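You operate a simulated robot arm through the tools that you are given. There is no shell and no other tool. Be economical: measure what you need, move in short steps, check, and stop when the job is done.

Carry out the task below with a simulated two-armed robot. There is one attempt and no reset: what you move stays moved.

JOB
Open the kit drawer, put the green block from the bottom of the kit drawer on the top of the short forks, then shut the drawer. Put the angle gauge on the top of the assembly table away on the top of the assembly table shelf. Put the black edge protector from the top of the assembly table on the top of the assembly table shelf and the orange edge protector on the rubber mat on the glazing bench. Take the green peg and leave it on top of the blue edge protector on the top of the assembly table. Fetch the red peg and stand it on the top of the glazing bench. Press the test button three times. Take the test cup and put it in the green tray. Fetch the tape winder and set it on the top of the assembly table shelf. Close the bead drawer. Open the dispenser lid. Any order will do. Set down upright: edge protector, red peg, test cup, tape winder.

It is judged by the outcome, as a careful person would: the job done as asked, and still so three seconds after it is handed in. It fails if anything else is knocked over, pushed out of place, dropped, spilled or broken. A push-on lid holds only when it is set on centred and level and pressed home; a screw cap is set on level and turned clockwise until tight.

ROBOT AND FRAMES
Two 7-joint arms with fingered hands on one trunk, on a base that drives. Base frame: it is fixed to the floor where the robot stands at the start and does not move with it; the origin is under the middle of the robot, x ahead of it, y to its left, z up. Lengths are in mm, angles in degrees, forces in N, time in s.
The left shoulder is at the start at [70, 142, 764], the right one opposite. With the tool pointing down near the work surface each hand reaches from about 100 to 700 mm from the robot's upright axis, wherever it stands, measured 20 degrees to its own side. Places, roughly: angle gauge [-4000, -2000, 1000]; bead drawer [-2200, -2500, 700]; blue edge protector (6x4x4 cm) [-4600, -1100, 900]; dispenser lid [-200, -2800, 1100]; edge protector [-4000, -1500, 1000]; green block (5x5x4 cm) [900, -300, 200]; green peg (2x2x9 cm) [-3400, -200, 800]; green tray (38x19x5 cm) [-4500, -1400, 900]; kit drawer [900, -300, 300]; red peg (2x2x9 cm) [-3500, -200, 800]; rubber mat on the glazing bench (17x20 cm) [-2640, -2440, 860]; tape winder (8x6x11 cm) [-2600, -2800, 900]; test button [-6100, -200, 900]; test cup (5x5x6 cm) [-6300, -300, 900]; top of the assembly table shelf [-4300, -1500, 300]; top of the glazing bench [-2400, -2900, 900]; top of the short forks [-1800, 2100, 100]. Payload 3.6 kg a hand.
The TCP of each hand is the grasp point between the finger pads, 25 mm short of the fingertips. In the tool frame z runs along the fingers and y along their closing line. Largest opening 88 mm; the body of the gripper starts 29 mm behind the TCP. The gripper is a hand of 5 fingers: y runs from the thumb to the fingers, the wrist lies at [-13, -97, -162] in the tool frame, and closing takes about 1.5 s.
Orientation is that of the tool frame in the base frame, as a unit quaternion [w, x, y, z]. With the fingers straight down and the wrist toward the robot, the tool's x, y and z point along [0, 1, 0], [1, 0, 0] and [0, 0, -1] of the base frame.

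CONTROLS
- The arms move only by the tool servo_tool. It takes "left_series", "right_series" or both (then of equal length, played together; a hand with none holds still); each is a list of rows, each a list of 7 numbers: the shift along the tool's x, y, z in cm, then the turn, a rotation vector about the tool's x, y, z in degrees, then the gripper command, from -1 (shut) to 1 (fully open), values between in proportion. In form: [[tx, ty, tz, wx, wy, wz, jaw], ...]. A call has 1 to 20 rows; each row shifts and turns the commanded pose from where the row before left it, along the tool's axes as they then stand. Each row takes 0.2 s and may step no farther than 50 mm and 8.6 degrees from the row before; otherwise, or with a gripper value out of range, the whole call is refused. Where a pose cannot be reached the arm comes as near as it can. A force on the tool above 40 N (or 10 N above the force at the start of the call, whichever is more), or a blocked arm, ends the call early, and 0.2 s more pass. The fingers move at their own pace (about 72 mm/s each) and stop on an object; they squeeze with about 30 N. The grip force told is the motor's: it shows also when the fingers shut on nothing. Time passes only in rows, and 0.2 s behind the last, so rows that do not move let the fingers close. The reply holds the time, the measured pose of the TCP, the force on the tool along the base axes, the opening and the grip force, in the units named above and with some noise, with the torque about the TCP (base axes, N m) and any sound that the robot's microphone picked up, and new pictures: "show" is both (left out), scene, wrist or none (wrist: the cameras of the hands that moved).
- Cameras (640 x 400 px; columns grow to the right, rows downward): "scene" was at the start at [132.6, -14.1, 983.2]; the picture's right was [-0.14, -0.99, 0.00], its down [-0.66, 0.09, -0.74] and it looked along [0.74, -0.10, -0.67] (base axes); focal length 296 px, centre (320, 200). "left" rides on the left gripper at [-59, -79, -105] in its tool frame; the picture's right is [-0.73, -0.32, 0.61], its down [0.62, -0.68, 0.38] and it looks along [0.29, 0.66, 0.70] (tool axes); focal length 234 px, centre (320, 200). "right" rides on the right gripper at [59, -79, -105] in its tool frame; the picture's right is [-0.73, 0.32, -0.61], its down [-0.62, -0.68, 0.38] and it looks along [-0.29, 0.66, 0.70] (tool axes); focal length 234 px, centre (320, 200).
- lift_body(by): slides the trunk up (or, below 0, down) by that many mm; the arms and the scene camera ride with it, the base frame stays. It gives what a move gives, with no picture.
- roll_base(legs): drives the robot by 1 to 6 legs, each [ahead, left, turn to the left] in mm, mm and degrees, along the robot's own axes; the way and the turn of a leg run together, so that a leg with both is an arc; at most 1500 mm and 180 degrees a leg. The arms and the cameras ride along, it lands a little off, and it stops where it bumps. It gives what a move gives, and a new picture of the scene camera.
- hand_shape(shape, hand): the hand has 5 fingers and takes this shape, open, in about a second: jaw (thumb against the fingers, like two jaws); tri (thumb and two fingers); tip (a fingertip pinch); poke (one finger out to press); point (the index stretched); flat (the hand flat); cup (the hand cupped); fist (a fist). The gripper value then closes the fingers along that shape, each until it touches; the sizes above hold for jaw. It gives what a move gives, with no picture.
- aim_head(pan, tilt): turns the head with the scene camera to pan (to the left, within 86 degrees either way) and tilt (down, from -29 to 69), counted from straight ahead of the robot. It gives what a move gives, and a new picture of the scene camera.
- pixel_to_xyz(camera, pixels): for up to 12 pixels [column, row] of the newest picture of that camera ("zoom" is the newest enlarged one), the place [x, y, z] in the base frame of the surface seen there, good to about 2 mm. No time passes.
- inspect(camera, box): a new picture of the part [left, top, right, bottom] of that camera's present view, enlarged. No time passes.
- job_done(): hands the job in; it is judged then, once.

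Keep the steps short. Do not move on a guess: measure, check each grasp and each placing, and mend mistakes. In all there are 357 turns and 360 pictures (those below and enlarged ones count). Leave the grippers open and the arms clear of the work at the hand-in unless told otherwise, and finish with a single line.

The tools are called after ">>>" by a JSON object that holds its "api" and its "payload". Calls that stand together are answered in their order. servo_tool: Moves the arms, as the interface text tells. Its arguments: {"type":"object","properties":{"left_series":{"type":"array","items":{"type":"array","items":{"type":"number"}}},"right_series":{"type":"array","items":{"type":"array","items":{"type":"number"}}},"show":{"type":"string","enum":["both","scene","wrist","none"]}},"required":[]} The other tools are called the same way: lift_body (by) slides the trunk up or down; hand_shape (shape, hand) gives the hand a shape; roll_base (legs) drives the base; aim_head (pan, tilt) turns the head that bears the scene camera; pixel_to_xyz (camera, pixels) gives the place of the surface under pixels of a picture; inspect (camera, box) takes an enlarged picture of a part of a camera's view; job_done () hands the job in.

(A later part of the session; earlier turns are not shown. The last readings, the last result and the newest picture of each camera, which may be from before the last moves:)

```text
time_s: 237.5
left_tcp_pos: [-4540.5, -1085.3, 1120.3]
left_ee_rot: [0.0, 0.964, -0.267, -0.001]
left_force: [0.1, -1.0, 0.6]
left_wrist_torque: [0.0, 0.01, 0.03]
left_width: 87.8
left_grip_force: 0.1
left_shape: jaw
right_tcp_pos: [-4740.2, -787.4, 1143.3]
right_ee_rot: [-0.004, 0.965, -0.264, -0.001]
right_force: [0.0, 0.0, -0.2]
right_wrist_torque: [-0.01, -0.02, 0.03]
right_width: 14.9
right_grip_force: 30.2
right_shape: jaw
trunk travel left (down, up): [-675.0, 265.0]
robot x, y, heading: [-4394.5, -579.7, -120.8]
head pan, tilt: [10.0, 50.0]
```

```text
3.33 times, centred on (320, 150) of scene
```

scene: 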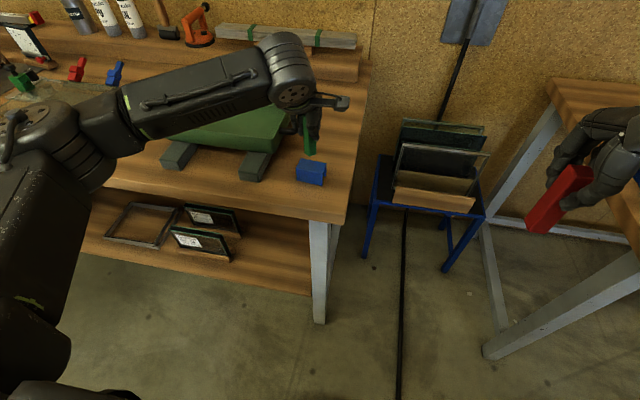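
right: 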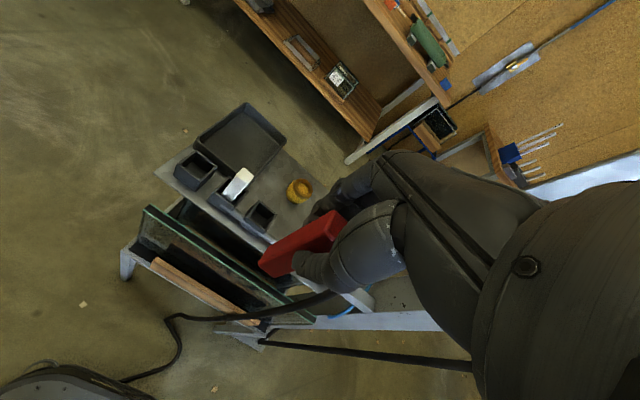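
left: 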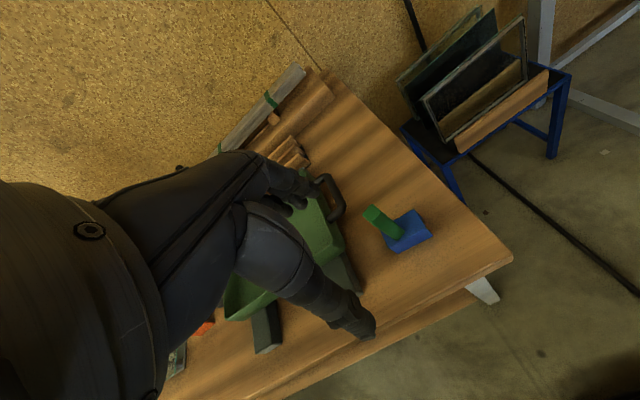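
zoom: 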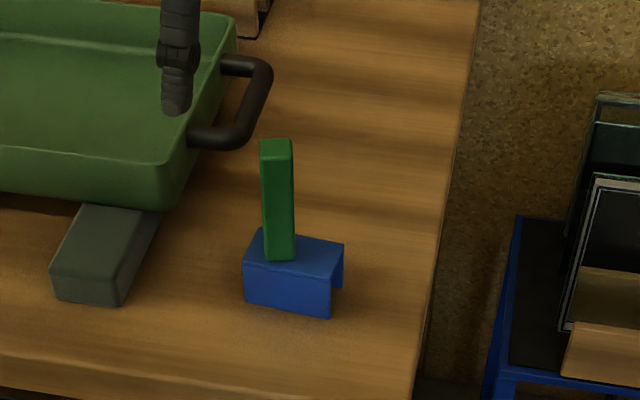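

Green peg stands on the blue protector. Next the test bench to the right: back off 150, strafe right, and look.

>>> {"api": "roll_base", "payload": {"legs": [[-170, 0, 0], [0, -900, 0], [0, -830, 0]]}}

>>> {"api": "aim_head", "payload": {"pan": 0, "tilt": 40}}

```text
time_s: 247.3
left_tcp_pos: [-5930.4, -54.8, 1119.4]
left_ee_rot: [-0.001, 0.962, -0.273, -0.002]
left_force: [1.2, -1.0, 0.3]
left_wrist_torque: [-0.05, -0.01, 0.01]
left_width: 87.6
left_grip_force: 0.1
left_shape: jaw
right_tcp_pos: [-6126.1, 246.0, 1142.2]
right_ee_rot: [-0.005, 0.963, -0.27, 0.0]
right_force: [0.0, 0.2, -0.3]
right_wrist_torque: [0.03, -0.01, 0.0]
right_width: 15.0
right_grip_force: 29.8
right_shape: jaw
trunk travel left (down, up): [-675.0, 265.0]
robot x, y, heading: [-5774.5, 451.3, -122.0]
head pan, tilt: [10.0, 50.0]
```

scene: 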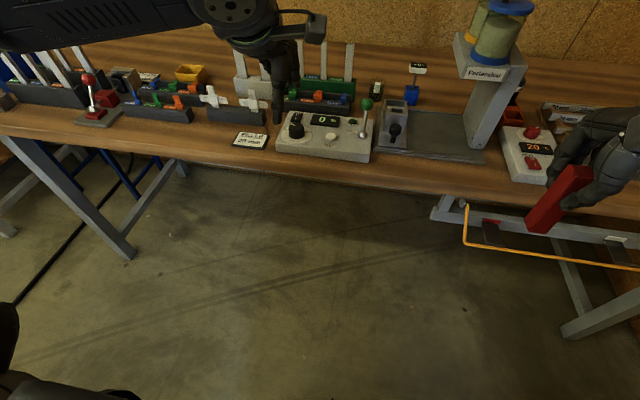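

```text
time_s: 248.0
left_tcp_pos: [-5930.6, -54.6, 1119.4]
left_ee_rot: [-0.001, 0.962, -0.273, -0.001]
left_force: [-0.2, -0.7, -0.9]
left_wrist_torque: [-0.01, -0.01, -0.03]
left_width: 87.4
left_grip_force: 0.1
left_shape: jaw
right_tcp_pos: [-6125.9, 245.1, 1142.3]
right_ee_rot: [-0.004, 0.962, -0.272, 0.0]
right_force: [0.3, -0.4, -0.2]
right_wrist_torque: [0.01, -0.04, 0.03]
right_width: 15.1
right_grip_force: 29.9
right_shape: jaw
trunk travel left (down, up): [-675.0, 265.0]
robot x, y, heading: [-5776.8, 450.6, -121.5]
head pan, tilt: [0.0, 40.0]
```

scene: 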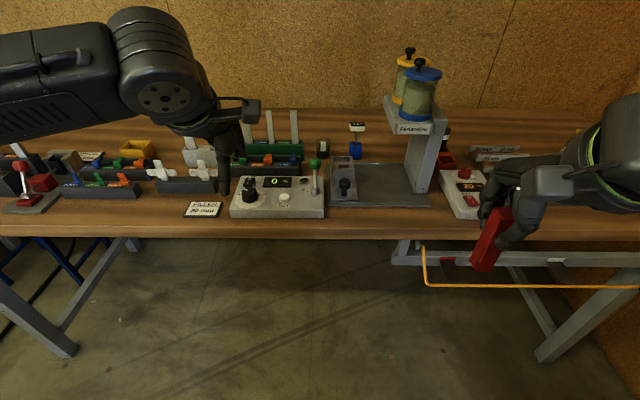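

>>> {"api": "inspect", "payload": {"camera": "scene", "box": [180, 120, 400, 230]}}

>>> {"api": "inspect", "payload": {"camera": "scene", "box": [330, 40, 560, 230]}}

```text
2.91 times, centred on (290, 175) of scene
```

zoom: 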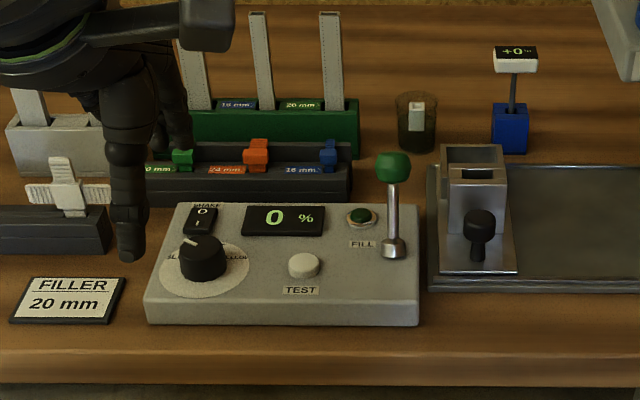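

```text
2.11 times, centred on (445, 135) of scene
```

zoom: 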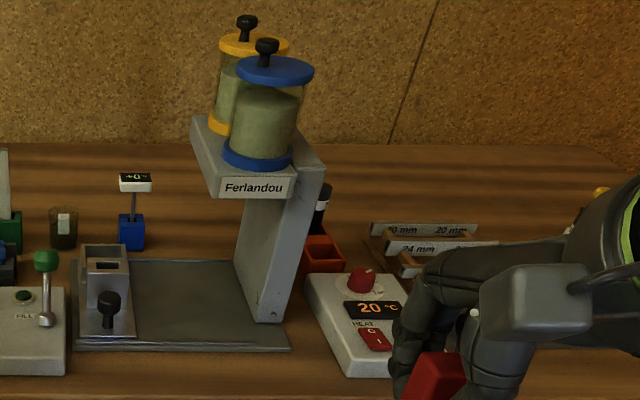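

White TEST button at scene (284,197); the test cup at (323,149). Measure.

>>> {"api": "pixel_to_xyz", "payload": {"camera": "scene", "pixels": [[284, 195], [284, 199], [290, 210], [323, 143], [323, 148], [322, 157], [316, 140], [329, 140], [323, 138], [317, 165], [276, 182], [240, 155]]}}

>>> {"api": "inspect", "payload": {"camera": "scene", "box": [290, 125, 354, 165]}}

```text
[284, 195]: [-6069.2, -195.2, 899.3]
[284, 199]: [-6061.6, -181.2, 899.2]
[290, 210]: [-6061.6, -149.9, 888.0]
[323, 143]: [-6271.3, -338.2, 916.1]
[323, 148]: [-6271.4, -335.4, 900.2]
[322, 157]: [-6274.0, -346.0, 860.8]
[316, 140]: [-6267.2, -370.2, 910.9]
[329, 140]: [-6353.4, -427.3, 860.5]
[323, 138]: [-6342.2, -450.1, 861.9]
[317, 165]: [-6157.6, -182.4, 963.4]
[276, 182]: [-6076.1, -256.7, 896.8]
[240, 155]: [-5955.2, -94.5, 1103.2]
```

```text
10.00 times, centred on (322, 145) of scene
```

zoom: 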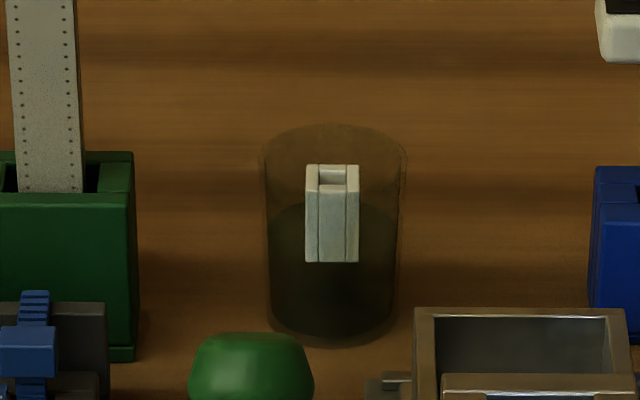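

>>> {"api": "pixel_to_xyz", "payload": {"camera": "scene", "pixels": [[423, 65], [418, 95], [410, 128], [425, 190], [358, 127], [293, 115], [268, 115], [300, 237], [395, 250], [430, 283]]}}

>>> {"api": "servo_tool", "payload": {"right_series": [[-2, -3, 2, 0, 0, 0, -1], [-2, -3, 2, 0, 0, 0, -1], [-2, -3, 0, 0, 0, 0, -1], [-2, -3, 0, 0, 0, 0, -1]], "show": "none"}}

>>> {"api": "hand_shape", "payload": {"hand": "left", "shape": "poke"}}

```text
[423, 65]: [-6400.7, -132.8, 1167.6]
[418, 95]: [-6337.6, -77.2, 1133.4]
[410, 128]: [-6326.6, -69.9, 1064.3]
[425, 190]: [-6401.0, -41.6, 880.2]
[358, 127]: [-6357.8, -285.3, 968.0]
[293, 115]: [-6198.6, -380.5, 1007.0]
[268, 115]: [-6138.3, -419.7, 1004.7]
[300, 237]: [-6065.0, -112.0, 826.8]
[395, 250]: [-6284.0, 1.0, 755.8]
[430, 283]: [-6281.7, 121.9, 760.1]
```

```text
time_s: 249.0
left_tcp_pos: [-5929.5, -53.7, 1120.3]
left_ee_rot: [0.0, 0.962, -0.273, -0.001]
left_force: [0.7, -0.6, -0.2]
left_wrist_torque: [-0.01, 0.02, 0.01]
left_width: 87.7
left_grip_force: 0.2
left_shape: jaw
right_tcp_pos: [-6153.9, 279.1, 1133.0]
right_ee_rot: [-0.005, 0.963, -0.27, 0.0]
right_force: [-0.4, 0.2, 0.5]
right_wrist_torque: [0.02, -0.04, -0.02]
right_width: 15.0
right_grip_force: 30.0
right_shape: jaw
right hand out of reach, approached as far as the arm can: row 1, 2, 3, 4
trunk travel left (down, up): [-675.0, 265.0]
robot x, y, heading: [-5776.0, 446.0, -121.8]
head pan, tilt: [0.0, 40.0]
```

```text
time_s: 249.9
left_tcp_pos: [-5929.6, -54.4, 1119.3]
left_ee_rot: [0.0, 0.962, -0.274, -0.001]
left_force: [0.0, -0.6, 0.7]
left_wrist_torque: [-0.01, 0.01, 0.0]
left_width: 0.1
left_grip_force: 0.0
left_shape: poke
right_tcp_pos: [-6153.2, 278.5, 1134.4]
right_ee_rot: [-0.005, 0.963, -0.27, 0.0]
right_force: [0.1, 0.7, -0.6]
right_wrist_torque: [0.03, 0.03, 0.0]
right_width: 15.1
right_grip_force: 29.8
right_shape: jaw
trunk travel left (down, up): [-675.0, 265.0]
robot x, y, heading: [-5778.8, 451.2, -121.6]
head pan, tilt: [0.0, 40.0]
```

Poke shape set. Move the right hand further right (away from the hoppers), and drive ahead 200 for the button.

>>> {"api": "servo_tool", "payload": {"right_series": [[-4.5, 0, -1, 0, 0, 0, -1], [-4.5, 0, -1, 0, 0, 0, -1], [-4.5, 0, -1, 0, 0, 0, -1], [-4.5, 0, -1, 0, 0, 0, -1], [0, 0, 0, 0, 0, 0, -1]], "show": "none"}}

>>> {"api": "roll_base", "payload": {"legs": [[190, 0, 0]]}}

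>>> {"api": "aim_head", "payload": {"pan": 5, "tilt": 50}}

```text
time_s: 251.1
left_tcp_pos: [-5928.9, -54.9, 1118.9]
left_ee_rot: [0.0, 0.962, -0.273, -0.002]
left_force: [0.6, -0.6, 1.2]
left_wrist_torque: [0.02, -0.02, 0.03]
left_width: 0.1
left_grip_force: 0.0
left_shape: poke
right_tcp_pos: [-6304.6, 272.2, 1151.6]
right_ee_rot: [-0.005, 0.963, -0.27, 0.001]
right_force: [0.7, 0.1, -0.6]
right_wrist_torque: [0.01, -0.01, -0.02]
right_width: 14.7
right_grip_force: 30.2
right_shape: jaw
right hand out of reach, approached as far as the arm can: row 1, 2, 3, 4
trunk travel left (down, up): [-675.0, 265.0]
robot x, y, heading: [-5773.0, 448.2, -121.8]
head pan, tilt: [0.0, 40.0]
```

```text
time_s: 252.6
left_tcp_pos: [-6024.7, -213.1, 1120.1]
left_ee_rot: [-0.002, 0.963, -0.271, -0.001]
left_force: [0.1, 0.5, -1.1]
left_wrist_torque: [0.0, 0.01, 0.01]
left_width: 0.0
left_grip_force: 0.0
left_shape: poke
right_tcp_pos: [-6400.7, 112.3, 1151.8]
right_ee_rot: [-0.005, 0.963, -0.268, 0.001]
right_force: [-0.3, -0.2, -0.8]
right_wrist_torque: [-0.03, -0.04, 0.0]
right_width: 14.9
right_grip_force: 29.6
right_shape: jaw
trunk travel left (down, up): [-675.0, 265.0]
robot x, y, heading: [-5871.2, 287.6, -121.5]
head pan, tilt: [0.0, 40.0]
```

scene: 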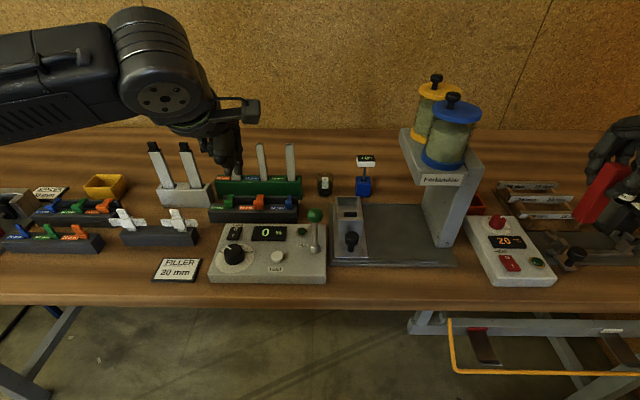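

```text
time_s: 253.3
left_tcp_pos: [-6025.2, -213.8, 1118.4]
left_ee_rot: [-0.001, 0.962, -0.273, -0.001]
left_force: [0.9, -0.5, 0.4]
left_wrist_torque: [0.01, 0.02, 0.03]
left_width: 0.0
left_grip_force: 0.0
left_shape: poke
right_tcp_pos: [-6401.4, 112.0, 1150.6]
right_ee_rot: [-0.004, 0.963, -0.268, 0.001]
right_force: [0.4, -0.1, 0.1]
right_wrist_torque: [0.0, -0.02, 0.02]
right_width: 15.0
right_grip_force: 30.2
right_shape: jaw
trunk travel left (down, up): [-675.0, 265.0]
robot x, y, heading: [-5868.2, 292.4, -121.5]
head pan, tilt: [5.0, 50.0]
```

scene: 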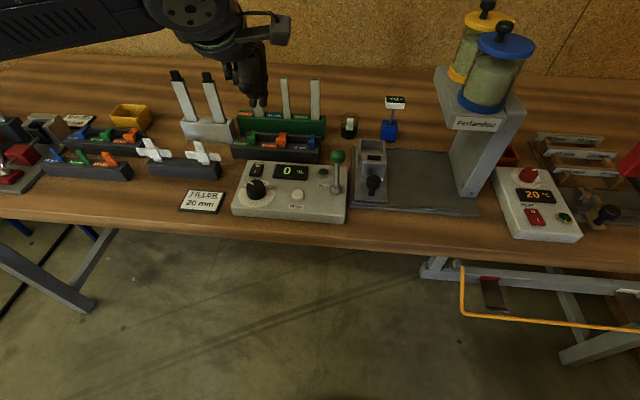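

>>> {"api": "inspect", "payload": {"camera": "scene", "box": [200, 30, 360, 230]}}

>>> {"api": "pixel_to_xyz", "payload": {"camera": "scene", "pixels": [[258, 103], [262, 97], [250, 100], [256, 112], [297, 194], [297, 191], [338, 157], [347, 122], [349, 130]]}}

```text
2.00 times, centred on (280, 130) of scene
```

zoom: 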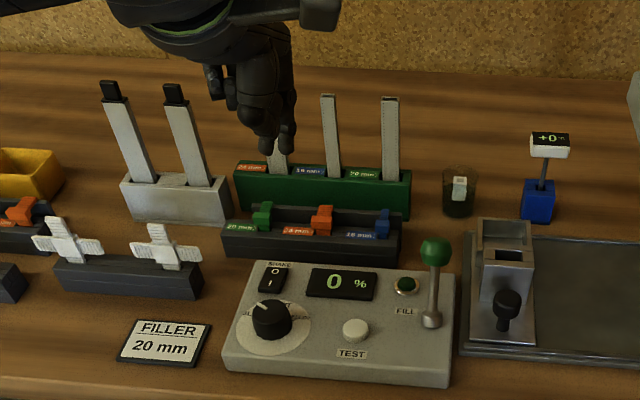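

```text
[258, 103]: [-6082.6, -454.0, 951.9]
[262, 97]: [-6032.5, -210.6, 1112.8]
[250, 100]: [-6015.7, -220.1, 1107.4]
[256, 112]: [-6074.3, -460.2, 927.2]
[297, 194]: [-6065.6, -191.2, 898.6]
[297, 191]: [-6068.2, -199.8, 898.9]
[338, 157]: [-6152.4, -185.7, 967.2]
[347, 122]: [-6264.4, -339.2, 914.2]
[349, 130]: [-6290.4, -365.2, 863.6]
```

>>> {"api": "pixel_to_xyz", "payload": {"camera": "zoom", "pixels": [[286, 140], [287, 148], [268, 145], [268, 135], [280, 120], [235, 100], [354, 326], [355, 332], [345, 330], [365, 330]]}}

>>> {"api": "inspect", "payload": {"camera": "left", "box": [160, 100, 480, 300]}}

```text
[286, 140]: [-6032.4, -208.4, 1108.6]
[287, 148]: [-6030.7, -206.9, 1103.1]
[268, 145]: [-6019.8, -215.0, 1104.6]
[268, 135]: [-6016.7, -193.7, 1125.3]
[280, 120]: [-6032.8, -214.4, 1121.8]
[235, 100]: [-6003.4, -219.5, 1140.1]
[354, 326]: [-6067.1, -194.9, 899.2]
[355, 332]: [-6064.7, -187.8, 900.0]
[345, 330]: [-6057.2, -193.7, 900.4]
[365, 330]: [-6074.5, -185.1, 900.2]
```

```text
2.00 times, centred on (320, 200) of left
```

zoom: 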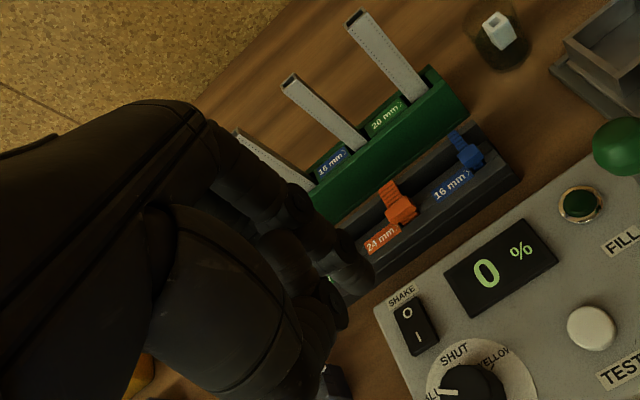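

Index tip is ≈(-6031,-207,1098); button top (-6066,-191,900). Move over and descend to ~35 mm above.

>>> {"api": "servo_tool", "payload": {"left_series": [[-2, 0.2, 0, 0, 0, 0, 1], [-1.9, 0.2, 0, 0, 0, 0, 1], [0, 0, 4, 0, 0, 0, 1], [0, 0, 4, 0, 0, 0, 1], [0, 0, 4, 0, 0, 0, 1], [0, 0, 4, 0, 0, 0, 1], [0, 0, 0, 0, 0, 0, 1]]}}

>>> {"api": "inspect", "payload": {"camera": "scene", "box": [230, 110, 390, 230]}}

```text
time_s: 254.9
left_tcp_pos: [-6058.8, -196.3, 958.9]
left_ee_rot: [0.0, 0.962, -0.272, -0.001]
left_force: [-0.9, 0.0, 0.0]
left_wrist_torque: [-0.02, 0.01, 0.01]
left_width: 0.1
left_grip_force: 0.0
left_shape: poke
right_tcp_pos: [-6399.3, 112.3, 1152.3]
right_ee_rot: [-0.005, 0.963, -0.269, 0.0]
right_force: [-0.2, 0.4, -1.0]
right_wrist_torque: [0.01, -0.01, 0.0]
right_width: 14.7
right_grip_force: 30.1
right_shape: jaw
trunk travel left (down, up): [-675.0, 265.0]
robot x, y, heading: [-5869.3, 295.1, -121.5]
head pan, tilt: [5.0, 50.0]
```

scene: 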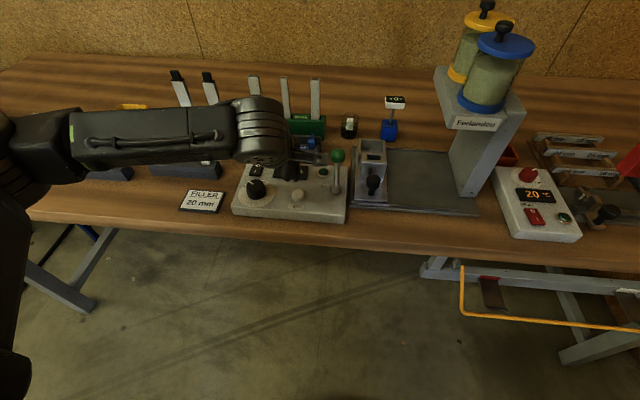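
left: 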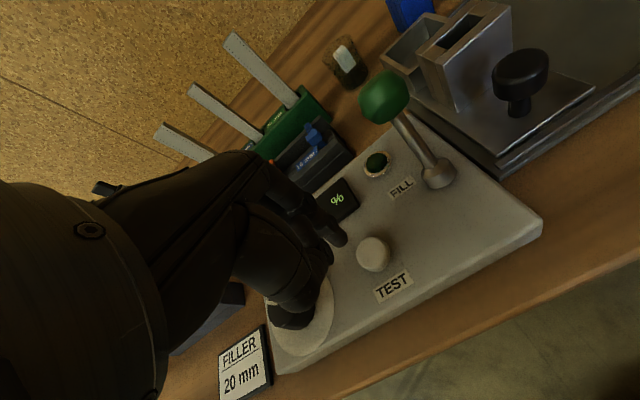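

```text
3.33 times, centred on (310, 170) of scene
```

zoom: 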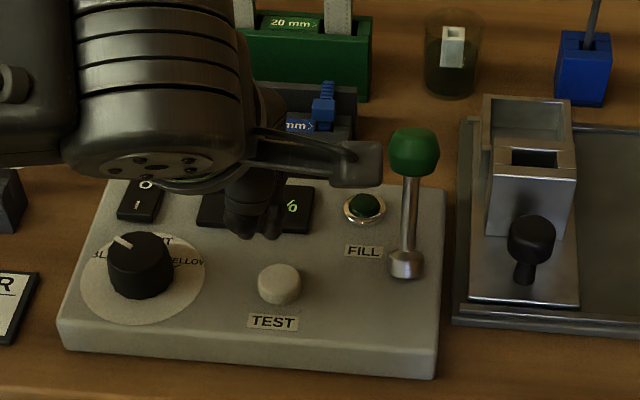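

>>> {"api": "pixel_to_xyz", "payload": {"camera": "zoom", "pixels": [[272, 230], [246, 232], [270, 222], [280, 275], [262, 275], [298, 277], [280, 265]]}}

>>> {"api": "pixel_to_xyz", "payload": {"camera": "left", "pixels": [[335, 238], [343, 243], [325, 255], [374, 252], [296, 316]]}}

```text
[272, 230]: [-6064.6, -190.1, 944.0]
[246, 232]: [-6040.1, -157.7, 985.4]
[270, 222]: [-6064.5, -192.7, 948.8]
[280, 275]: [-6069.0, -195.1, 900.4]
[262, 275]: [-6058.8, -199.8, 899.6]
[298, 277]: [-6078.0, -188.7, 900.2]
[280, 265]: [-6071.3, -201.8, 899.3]
```

```text
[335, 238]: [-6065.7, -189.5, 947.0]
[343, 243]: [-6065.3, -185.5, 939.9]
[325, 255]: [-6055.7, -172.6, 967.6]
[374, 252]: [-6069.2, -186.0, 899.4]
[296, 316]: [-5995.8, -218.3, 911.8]
```

Tip is 5 mm short of the button centre. Adjust and descend to just above.

>>> {"api": "servo_tool", "payload": {"left_series": [[0, 0.5, 1.5, 0, 0, 0, 1], [0, 0, 1.5, 0, 0, 0, 1], [0, 0, 0.3, 0, 0, 0, 1], [0, 0, 0, 0, 0, 0, 1]]}}

>>> {"api": "inspect", "payload": {"camera": "scene", "box": [230, 110, 390, 230]}}

```text
time_s: 255.9
left_tcp_pos: [-6061.7, -200.8, 925.3]
left_ee_rot: [0.0, 0.962, -0.272, -0.001]
left_force: [-0.2, -0.6, -0.4]
left_wrist_torque: [-0.02, 0.02, 0.01]
left_width: 0.0
left_grip_force: 0.0
left_shape: poke
right_tcp_pos: [-6400.7, 112.8, 1151.2]
right_ee_rot: [-0.005, 0.963, -0.269, 0.001]
right_force: [0.9, -0.8, -0.4]
right_wrist_torque: [0.01, 0.0, -0.02]
right_width: 15.0
right_grip_force: 30.2
right_shape: jaw
trunk travel left (down, up): [-675.0, 265.0]
robot x, y, heading: [-5870.8, 291.4, -121.4]
head pan, tilt: [5.0, 50.0]
```

scene: 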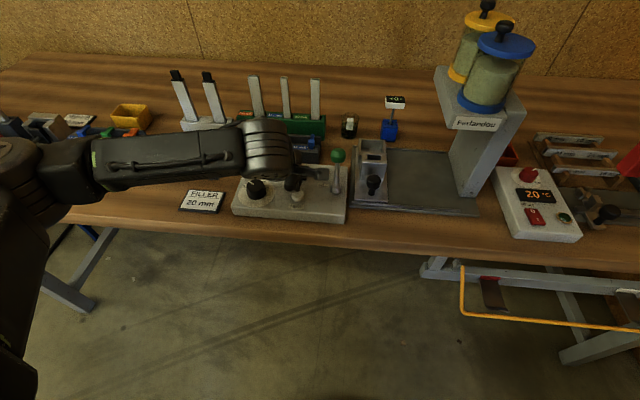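
left: 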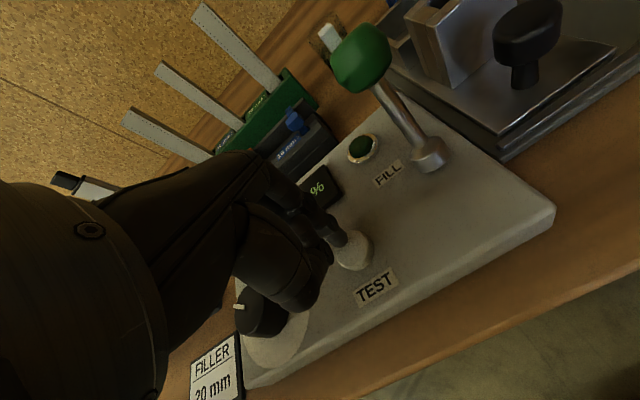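

```text
3.33 times, centred on (310, 170) of scene
```

zoom: 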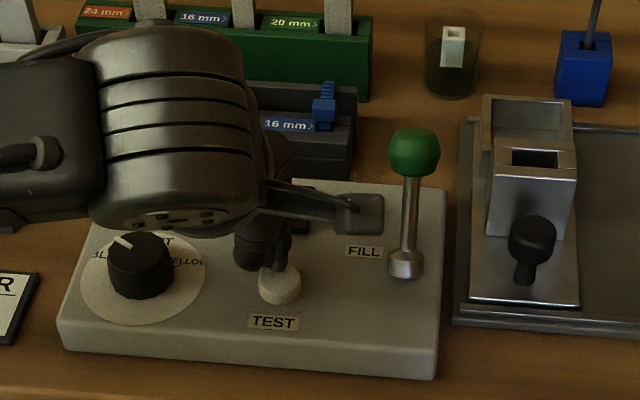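

Tip is right over the button. Press down in 2 mm steps, watching force and sound.

>>> {"api": "servo_tool", "payload": {"left_series": [[0, 0, 0.2, 0, 0, 0, 1], [0, 0, 0.2, 0, 0, 0, 1], [0, 0, 0.2, 0, 0, 0, 1]], "show": "none"}}

```text
time_s: 256.8
left_tcp_pos: [-6062.0, -198.6, 920.1]
left_ee_rot: [-0.001, 0.962, -0.271, -0.001]
left_force: [0.5, -0.3, 4.5]
left_wrist_torque: [-0.03, 0.0, 0.02]
left_width: 0.2
left_grip_force: 0.1
left_shape: poke
right_tcp_pos: [-6400.7, 112.3, 1152.0]
right_ee_rot: [-0.005, 0.963, -0.269, 0.001]
right_force: [-0.7, 0.4, -0.7]
right_wrist_torque: [-0.01, -0.02, 0.0]
right_width: 14.9
right_grip_force: 30.1
right_shape: jaw
trunk travel left (down, up): [-675.0, 265.0]
robot x, y, heading: [-5872.8, 295.1, -121.5]
head pan, tilt: [5.0, 50.0]
heard: click
```

Click: press 1. Now lift 1 cm and press again (2), checking.

>>> {"api": "servo_tool", "payload": {"left_series": [[0, 0, -0.5, 0, 0, 0, 1], [0, 0, -0.5, 0, 0, 0, 1], [0, 0, 0, 0, 0, 0, 1], [0, 0, 0, 0, 0, 0, 1]], "show": "none"}}

>>> {"api": "servo_tool", "payload": {"left_series": [[0, 0, 0.5, 0, 0, 0, 1], [0, 0, 0.5, 0, 0, 0, 1], [0, 0, 0, 0, 0, 0, 1]], "show": "none"}}

```text
time_s: 257.8
left_tcp_pos: [-6062.8, -201.5, 930.8]
left_ee_rot: [-0.001, 0.963, -0.271, 0.0]
left_force: [-0.2, -0.8, -0.7]
left_wrist_torque: [-0.03, -0.01, 0.02]
left_width: 0.0
left_grip_force: 0.0
left_shape: poke
right_tcp_pos: [-6401.7, 112.8, 1150.3]
right_ee_rot: [-0.005, 0.963, -0.269, 0.001]
right_force: [-0.4, -0.2, -0.9]
right_wrist_torque: [0.01, -0.02, 0.01]
right_width: 15.2
right_grip_force: 30.1
right_shape: jaw
trunk travel left (down, up): [-675.0, 265.0]
robot x, y, heading: [-5870.4, 290.8, -121.6]
head pan, tilt: [5.0, 50.0]
```

```text
time_s: 258.6
left_tcp_pos: [-6064.2, -199.7, 922.9]
left_ee_rot: [0.0, 0.963, -0.271, -0.001]
left_force: [0.7, -1.7, 3.6]
left_wrist_torque: [-0.02, -0.03, -0.01]
left_width: 0.0
left_grip_force: 0.0
left_shape: poke
right_tcp_pos: [-6400.8, 111.2, 1151.2]
right_ee_rot: [-0.005, 0.963, -0.268, 0.001]
right_force: [0.2, 0.2, -0.2]
right_wrist_torque: [-0.02, 0.0, -0.01]
right_width: 15.0
right_grip_force: 30.2
right_shape: jaw
trunk travel left (down, up): [-675.0, 265.0]
robot x, y, heading: [-5870.2, 289.3, -121.5]
head pan, tilt: [5.0, 50.0]
heard: click
```

Click 2. Once more.

>>> {"api": "servo_tool", "payload": {"left_series": [[0, 0, -0.5, 0, 0, 0, 1], [0, 0, -0.5, 0, 0, 0, 1], [0, 0, 0, 0, 0, 0, 1], [0, 0, 0, 0, 0, 0, 1]], "show": "none"}}

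>>> {"api": "servo_tool", "payload": {"left_series": [[0, 0, 0.5, 0, 0, 0, 1], [0, 0, 0.5, 0, 0, 0, 1], [0, 0, 0, 0, 0, 0, 1]], "show": "none"}}

```text
time_s: 259.6
left_tcp_pos: [-6063.1, -200.3, 930.3]
left_ee_rot: [-0.001, 0.962, -0.272, -0.001]
left_force: [0.1, -0.2, -0.2]
left_wrist_torque: [0.01, 0.03, 0.0]
left_width: 0.0
left_grip_force: 0.0
left_shape: poke
right_tcp_pos: [-6400.0, 111.8, 1151.3]
right_ee_rot: [-0.005, 0.963, -0.268, 0.0]
right_force: [-0.6, 0.0, -0.4]
right_wrist_torque: [0.0, 0.0, -0.08]
right_width: 15.1
right_grip_force: 30.2
right_shape: jaw
trunk travel left (down, up): [-675.0, 265.0]
robot x, y, heading: [-5870.1, 289.0, -121.5]
head pan, tilt: [5.0, 50.0]
```

```text
time_s: 260.4
left_tcp_pos: [-6063.9, -199.9, 921.0]
left_ee_rot: [0.0, 0.962, -0.272, -0.001]
left_force: [0.4, -0.9, 3.6]
left_wrist_torque: [-0.02, 0.04, 0.01]
left_width: 0.0
left_grip_force: 0.0
left_shape: poke
right_tcp_pos: [-6399.7, 112.7, 1150.9]
right_ee_rot: [-0.005, 0.963, -0.269, 0.0]
right_force: [-0.4, 0.1, -1.1]
right_wrist_torque: [-0.01, 0.0, 0.01]
right_width: 15.2
right_grip_force: 30.1
right_shape: jaw
trunk travel left (down, up): [-675.0, 265.0]
robot x, y, heading: [-5871.2, 291.4, -121.4]
head pan, tilt: [5.0, 50.0]
heard: click
```

Three presses done. Lift straight up and return to jaw shape.

>>> {"api": "servo_tool", "payload": {"left_series": [[0, 0, -2, 0, 0, 0, 1], [0, 0, -5, 0, 0, 0, 1], [0, 0, -5, 0, 0, 0, 1], [0, 0, -5, 0, 0, 0, 1], [0, 0, -5, 0, 0, 0, 1], [0, -2, 0, 0, 0, 0, 1]], "show": "none"}}

>>> {"api": "hand_shape", "payload": {"hand": "left", "shape": "jaw"}}

>>> {"api": "inspect", "payload": {"camera": "scene", "box": [230, 70, 470, 230]}}

```text
time_s: 261.8
left_tcp_pos: [-6052.9, -180.9, 1140.2]
left_ee_rot: [-0.001, 0.962, -0.272, -0.001]
left_force: [0.6, -0.8, -0.2]
left_wrist_torque: [0.02, -0.01, 0.03]
left_width: 0.0
left_grip_force: 0.0
left_shape: poke
right_tcp_pos: [-6399.5, 111.9, 1152.1]
right_ee_rot: [-0.004, 0.963, -0.27, 0.001]
right_force: [-0.1, -0.4, -0.2]
right_wrist_torque: [0.01, -0.01, -0.02]
right_width: 15.1
right_grip_force: 30.2
right_shape: jaw
trunk travel left (down, up): [-675.0, 265.0]
robot x, y, heading: [-5872.3, 293.5, -121.5]
head pan, tilt: [5.0, 50.0]
```

```text
time_s: 262.6
left_tcp_pos: [-6054.1, -182.1, 1139.6]
left_ee_rot: [-0.001, 0.963, -0.271, 0.0]
left_force: [1.1, -0.5, -0.3]
left_wrist_torque: [-0.01, -0.02, 0.0]
left_width: 88.0
left_grip_force: 0.1
left_shape: jaw
right_tcp_pos: [-6401.2, 111.5, 1151.6]
right_ee_rot: [-0.005, 0.963, -0.268, 0.0]
right_force: [0.6, 1.0, -0.4]
right_wrist_torque: [-0.03, 0.02, 0.03]
right_width: 15.1
right_grip_force: 30.2
right_shape: jaw
trunk travel left (down, up): [-675.0, 265.0]
robot x, y, heading: [-5869.5, 292.8, -121.6]
head pan, tilt: [5.0, 50.0]
```

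```text
2.50 times, centred on (350, 150) of scene
```

zoom: 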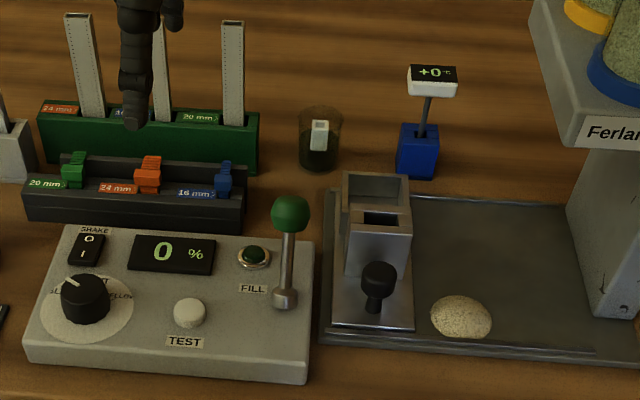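

A filler sample was dispensed (expected of the test). For the cup I'll use the "tri" shape on the left hand (narrower, clears the rulers). Shift the right hand a bit more right and try to view.

>>> {"api": "hand_shape", "payload": {"hand": "left", "shape": "tri"}}

>>> {"api": "servo_tool", "payload": {"right_series": [[-4, 0, 0, 0, 0, 0, -1], [-4, 0, 0, 0, 0, 0, -1], [0, 0, 0, 0, 0, 0, -1]], "left_series": [[0, 0, 0, 0, 0, 0, 1], [0, 0, 0, 0, 0, 0, 1], [0, 0, 0, 0, 0, 0, 1]]}}

```text
time_s: 263.6
left_tcp_pos: [-6053.6, -181.2, 1138.9]
left_ee_rot: [-0.001, 0.962, -0.271, -0.001]
left_force: [-0.1, -0.2, -0.4]
left_wrist_torque: [-0.02, -0.02, 0.02]
left_width: 88.1
left_grip_force: 0.2
left_shape: tri
right_tcp_pos: [-6400.4, 110.8, 1151.9]
right_ee_rot: [-0.005, 0.963, -0.269, 0.001]
right_force: [-0.1, -0.7, -0.4]
right_wrist_torque: [-0.04, 0.03, 0.0]
right_width: 14.9
right_grip_force: 30.0
right_shape: jaw
trunk travel left (down, up): [-675.0, 265.0]
robot x, y, heading: [-5871.9, 293.5, -121.3]
head pan, tilt: [5.0, 50.0]
```

```text
time_s: 264.4
left_tcp_pos: [-6055.1, -181.6, 1141.5]
left_ee_rot: [0.0, 0.963, -0.271, -0.003]
left_force: [0.3, 0.4, 0.1]
left_wrist_torque: [0.0, -0.01, 0.0]
left_width: 88.1
left_grip_force: 0.0
left_shape: tri
right_tcp_pos: [-6473.8, 134.1, 1147.6]
right_ee_rot: [-0.005, 0.963, -0.269, 0.0]
right_force: [0.8, 0.8, -0.7]
right_wrist_torque: [0.0, 0.02, 0.0]
right_width: 15.1
right_grip_force: 30.2
right_shape: jaw
right hand out of reach, approached as far as the arm can: row 1, 2
trunk travel left (down, up): [-675.0, 265.0]
robot x, y, heading: [-5870.2, 294.8, -121.8]
head pan, tilt: [5.0, 50.0]
```

scene: 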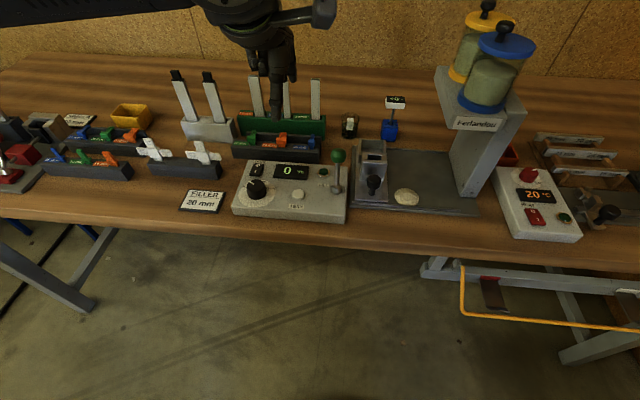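
right: 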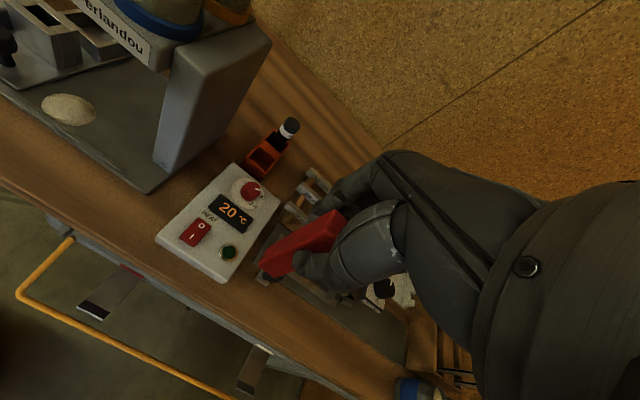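
left: 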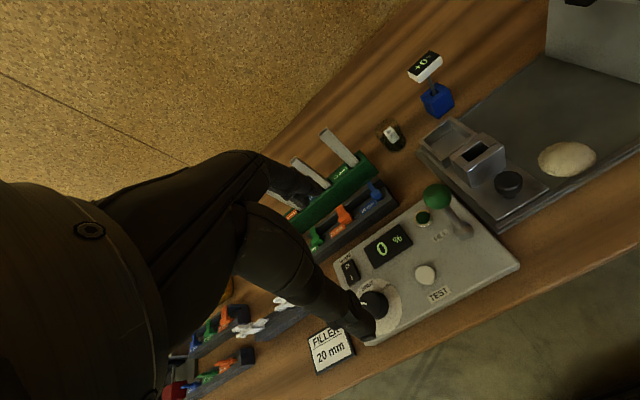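

Drive ahead 165.

>>> {"api": "roll_base", "payload": {"legs": [[165, 0, 0]]}}

>>> {"api": "aim_head", "payload": {"pan": 0, "tilt": 55}}

>>> {"api": "inspect", "payload": {"camera": "scene", "box": [260, 60, 460, 185]}}

```text
time_s: 265.8
left_tcp_pos: [-6137.1, -317.0, 1139.3]
left_ee_rot: [-0.001, 0.962, -0.272, -0.001]
left_force: [0.1, -0.5, 0.5]
left_wrist_torque: [-0.01, -0.04, 0.02]
left_width: 87.9
left_grip_force: 0.0
left_shape: tri
right_tcp_pos: [-6557.8, -1.9, 1147.1]
right_ee_rot: [-0.003, 0.963, -0.269, 0.001]
right_force: [-0.3, -0.7, -0.6]
right_wrist_torque: [-0.02, 0.01, 0.0]
right_width: 15.0
right_grip_force: 30.5
right_shape: jaw
trunk travel left (down, up): [-675.0, 265.0]
robot x, y, heading: [-5952.5, 155.0, -121.6]
head pan, tilt: [5.0, 50.0]
```

scene: 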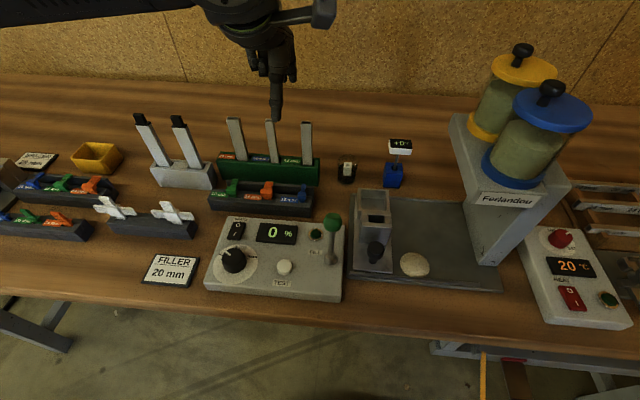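

```text
time_s: 266.4
left_tcp_pos: [-6138.6, -318.2, 1139.1]
left_ee_rot: [-0.001, 0.962, -0.272, 0.0]
left_force: [-0.5, 0.4, -0.4]
left_wrist_torque: [0.0, -0.01, 0.0]
left_width: 87.9
left_grip_force: 0.0
left_shape: tri
right_tcp_pos: [-6558.2, -2.0, 1146.6]
right_ee_rot: [-0.005, 0.963, -0.27, 0.0]
right_force: [-0.9, 0.7, -1.1]
right_wrist_torque: [0.0, -0.02, 0.01]
right_width: 14.9
right_grip_force: 29.8
right_shape: jaw
trunk travel left (down, up): [-675.0, 265.0]
robot x, y, heading: [-5958.6, 156.7, -121.6]
head pan, tilt: [0.0, 55.0]
```

scene: 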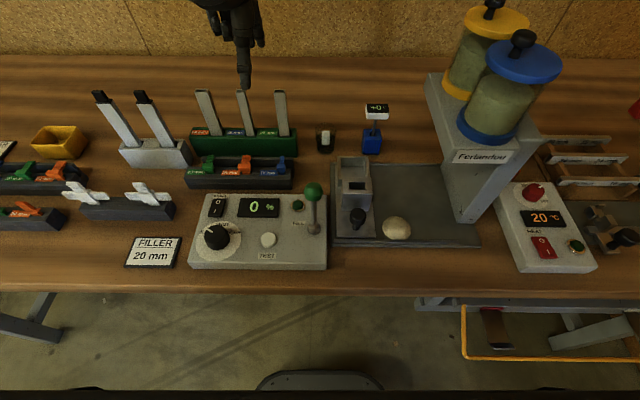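

```text
3.20 times, centred on (360, 122) of scene
```

zoom: 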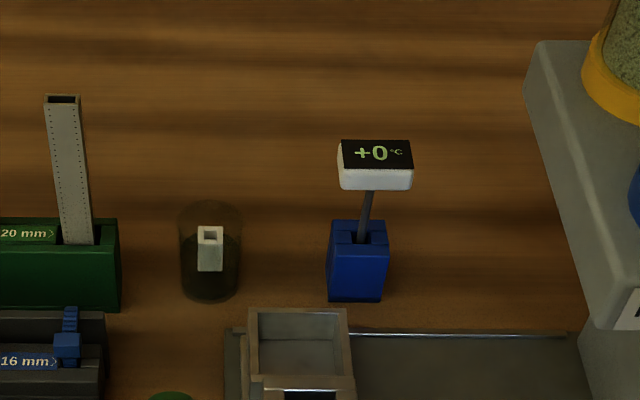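

>>> {"api": "pixel_to_xyz", "payload": {"camera": "zoom", "pixels": [[210, 306], [174, 280], [247, 280], [210, 298], [210, 250], [208, 232], [190, 260], [230, 260], [62, 98], [100, 225], [330, 280], [375, 155]]}}

>>> {"api": "inspect", "payload": {"camera": "left", "box": [300, 100, 500, 225]}}

```text
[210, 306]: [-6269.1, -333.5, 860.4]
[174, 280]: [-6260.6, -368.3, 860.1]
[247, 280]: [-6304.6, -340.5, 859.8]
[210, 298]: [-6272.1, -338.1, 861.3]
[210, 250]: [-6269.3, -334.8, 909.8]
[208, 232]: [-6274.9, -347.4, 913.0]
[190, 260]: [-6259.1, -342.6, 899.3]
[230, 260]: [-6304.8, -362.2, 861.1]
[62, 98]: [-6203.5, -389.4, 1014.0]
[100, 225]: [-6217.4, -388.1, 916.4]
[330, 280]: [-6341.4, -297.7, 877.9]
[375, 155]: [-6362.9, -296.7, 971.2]
```

```text
3.20 times, centred on (400, 162) of left
```

zoom: 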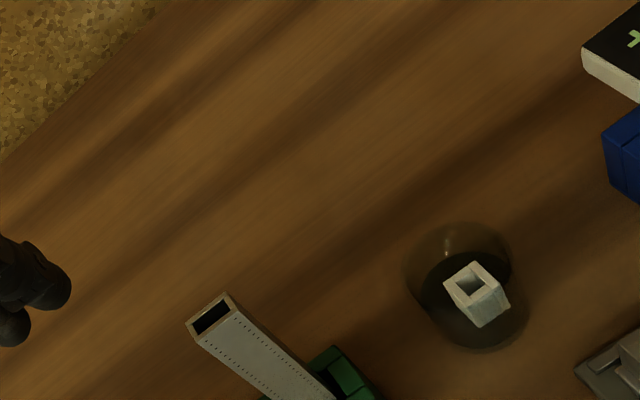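

Cup centre ≈(-6283,-355). Move the left hand above it and descend to 80 mm above the grasp, then look.

>>> {"api": "servo_tool", "payload": {"left_series": [[-3.5, 3.5, 0, 0, 0, 0, 1], [-3.4, 3.6, 0, 0, 0, 0, 1], [-3.4, 3.6, 0, 0, 0, 0, 1], [0, 0, 0, 0, 0, 0, 1], [0, 0, 4, 0, 0, 0, 1], [0, 0, 4, 0, 0, 0, 1], [0, 0, 4, 0, 0, 0, 1], [0, 0, 0, 0, 0, 0, 1]]}}

>>> {"api": "inspect", "payload": {"camera": "scene", "box": [240, 40, 440, 165]}}

```text
time_s: 268.2
left_tcp_pos: [-6281.4, -353.6, 1020.0]
left_ee_rot: [-0.001, 0.962, -0.273, -0.001]
left_force: [0.7, -0.8, 0.6]
left_wrist_torque: [0.0, 0.01, -0.03]
left_width: 88.0
left_grip_force: 0.0
left_shape: tri
right_tcp_pos: [-6558.1, -1.0, 1147.5]
right_ee_rot: [-0.004, 0.963, -0.27, 0.0]
right_force: [-0.3, -0.6, 0.1]
right_wrist_torque: [-0.04, 0.0, -0.01]
right_width: 15.1
right_grip_force: 29.6
right_shape: jaw
trunk travel left (down, up): [-675.0, 265.0]
robot x, y, heading: [-5952.2, 156.0, -121.6]
head pan, tilt: [0.0, 55.0]
```

scene: 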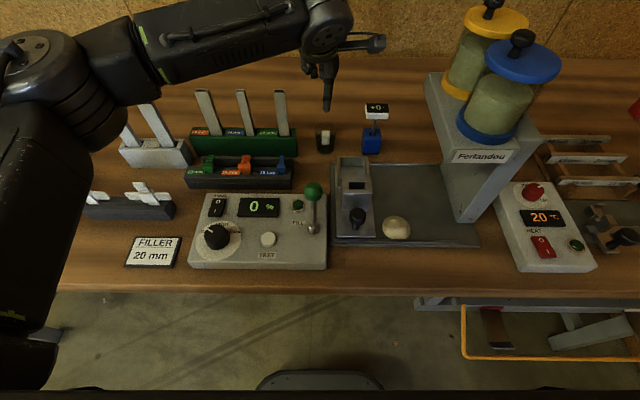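
left: 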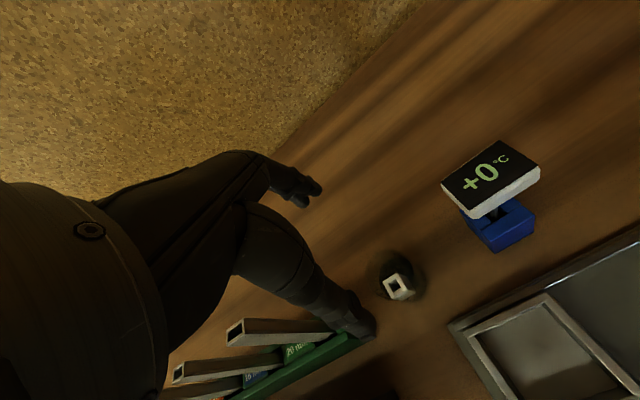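

```text
3.20 times, centred on (340, 102) of scene
```

zoom: 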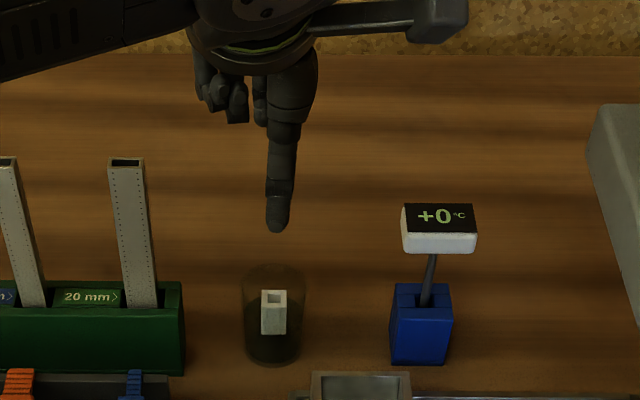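

>>> {"api": "servo_tool", "payload": {"left_series": [[0, 0, 4, 0, 0, 0, 1], [0, 0, 3, 0, 0, 0, 1], [0, 0, 0, 0, 0, 0, 1]]}}

>>> {"api": "inspect", "payload": {"camera": "scene", "box": [260, 70, 400, 165]}}

>>> {"api": "inspect", "payload": {"camera": "left", "box": [260, 160, 500, 310]}}

```text
time_s: 269.0
left_tcp_pos: [-6282.0, -354.9, 951.5]
left_ee_rot: [0.0, 0.962, -0.272, -0.001]
left_force: [-0.2, 0.1, 0.0]
left_wrist_torque: [-0.02, 0.0, 0.01]
left_width: 87.7
left_grip_force: 0.0
left_shape: tri
right_tcp_pos: [-6558.0, -0.7, 1147.3]
right_ee_rot: [-0.005, 0.963, -0.27, 0.0]
right_force: [-0.8, 0.1, -0.8]
right_wrist_torque: [0.03, -0.03, 0.01]
right_width: 14.9
right_grip_force: 30.0
right_shape: jaw
trunk travel left (down, up): [-675.0, 265.0]
robot x, y, heading: [-5961.5, 154.9, -121.7]
head pan, tilt: [0.0, 55.0]
```

scene: 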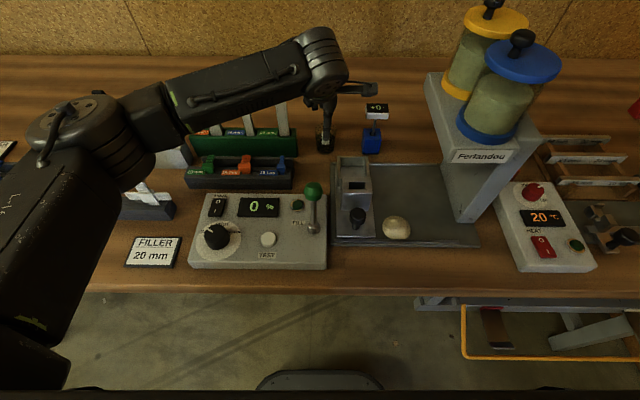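
left: 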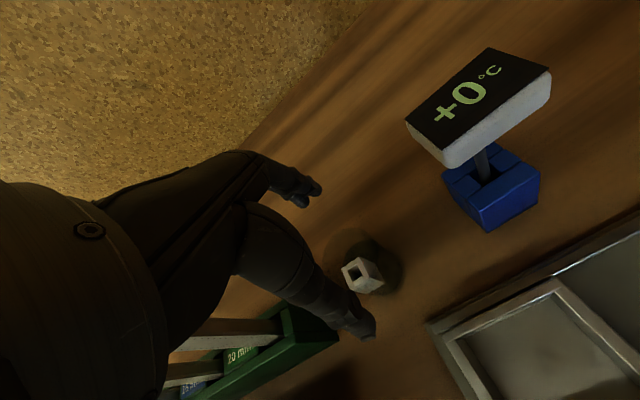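

```text
4.21 times, centred on (330, 118) of scene
```

zoom: 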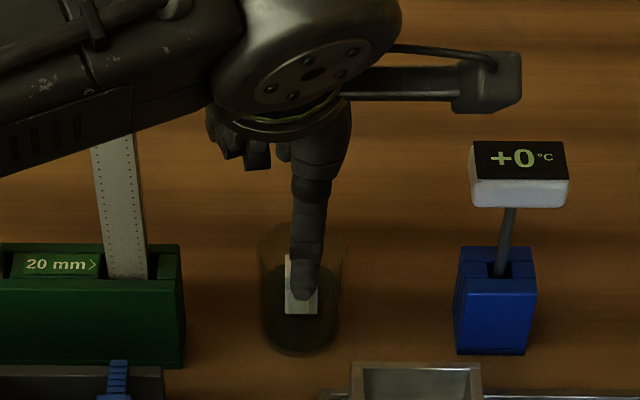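

```text
2.67 times, centred on (380, 235) of left
```

zoom: 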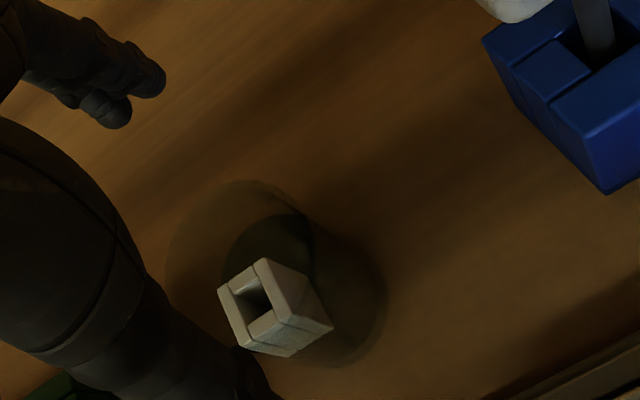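

>>> {"api": "pixel_to_xyz", "payload": {"camera": "scene", "pixels": [[326, 139], [326, 134], [325, 128], [300, 100], [283, 105]]}}

>>> {"api": "pixel_to_xyz", "payload": {"camera": "left", "pixels": [[318, 188], [303, 202], [370, 332], [355, 262]]}}

```text
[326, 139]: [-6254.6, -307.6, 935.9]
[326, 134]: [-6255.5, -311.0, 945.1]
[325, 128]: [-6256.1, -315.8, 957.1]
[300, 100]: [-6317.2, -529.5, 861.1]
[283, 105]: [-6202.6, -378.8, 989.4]
```

```text
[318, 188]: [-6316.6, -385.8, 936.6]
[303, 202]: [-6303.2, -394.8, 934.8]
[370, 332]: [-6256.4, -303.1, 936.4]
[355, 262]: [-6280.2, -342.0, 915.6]
```

Thumb and fingers straddle the cup evenly. Descend 50 mm and close.

>>> {"api": "servo_tool", "payload": {"left_series": [[0, 0, 2.5, 0, 0, 0, 1], [0, 0, 2.5, 0, 0, 0, 1], [0, 0, 0, 0, 0, 0, 1], [0, 0, 0, 0, 0, 0, 0.4], [0, 0, 0, 0, 0, 0, 0.1], [0, 0, 0, 0, 0, 0, -0.2], [0, 0, 0, 0, 0, 0, -0.6], [0, 0, 0, 0, 0, 0, -1], [0, 0, 0, 0, 0, 0, -1]], "show": "wrist"}}

>>> {"api": "inspect", "payload": {"camera": "scene", "box": [260, 70, 400, 165]}}

```text
time_s: 271.0
left_tcp_pos: [-6279.6, -353.9, 899.9]
left_ee_rot: [0.0, 0.962, -0.272, -0.002]
left_force: [1.8, -3.1, 9.7]
left_wrist_torque: [-0.02, -0.23, -0.08]
left_width: 33.4
left_grip_force: 30.3
left_shape: tri
right_tcp_pos: [-6557.0, -1.3, 1147.9]
right_ee_rot: [-0.003, 0.963, -0.269, 0.0]
right_force: [-1.0, -0.1, -0.6]
right_wrist_torque: [0.03, -0.04, -0.03]
right_width: 15.0
right_grip_force: 29.8
right_shape: jaw
trunk travel left (down, up): [-675.0, 265.0]
robot x, y, heading: [-5955.3, 154.6, -121.5]
head pan, tilt: [0.0, 55.0]
```

left: 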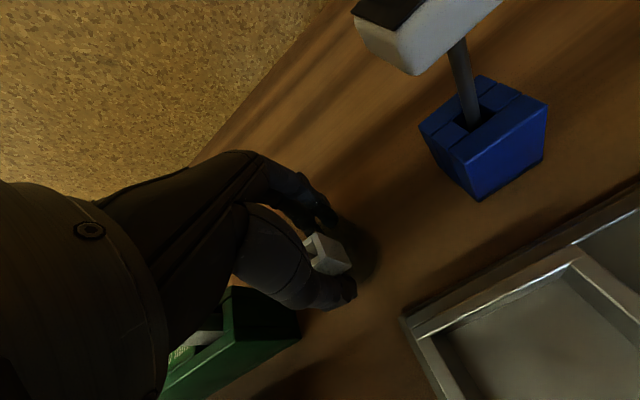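

```text
4.21 times, centred on (330, 118) of scene
```

zoom: 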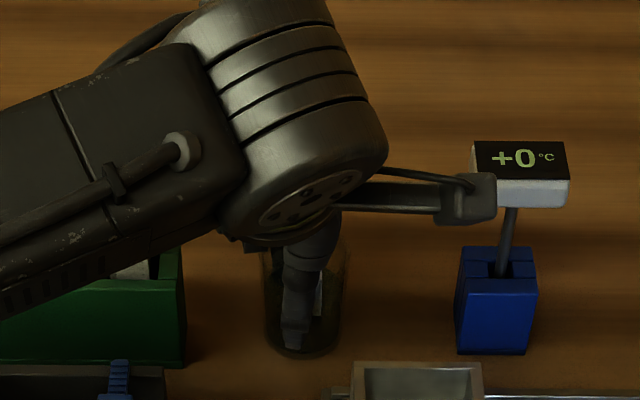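

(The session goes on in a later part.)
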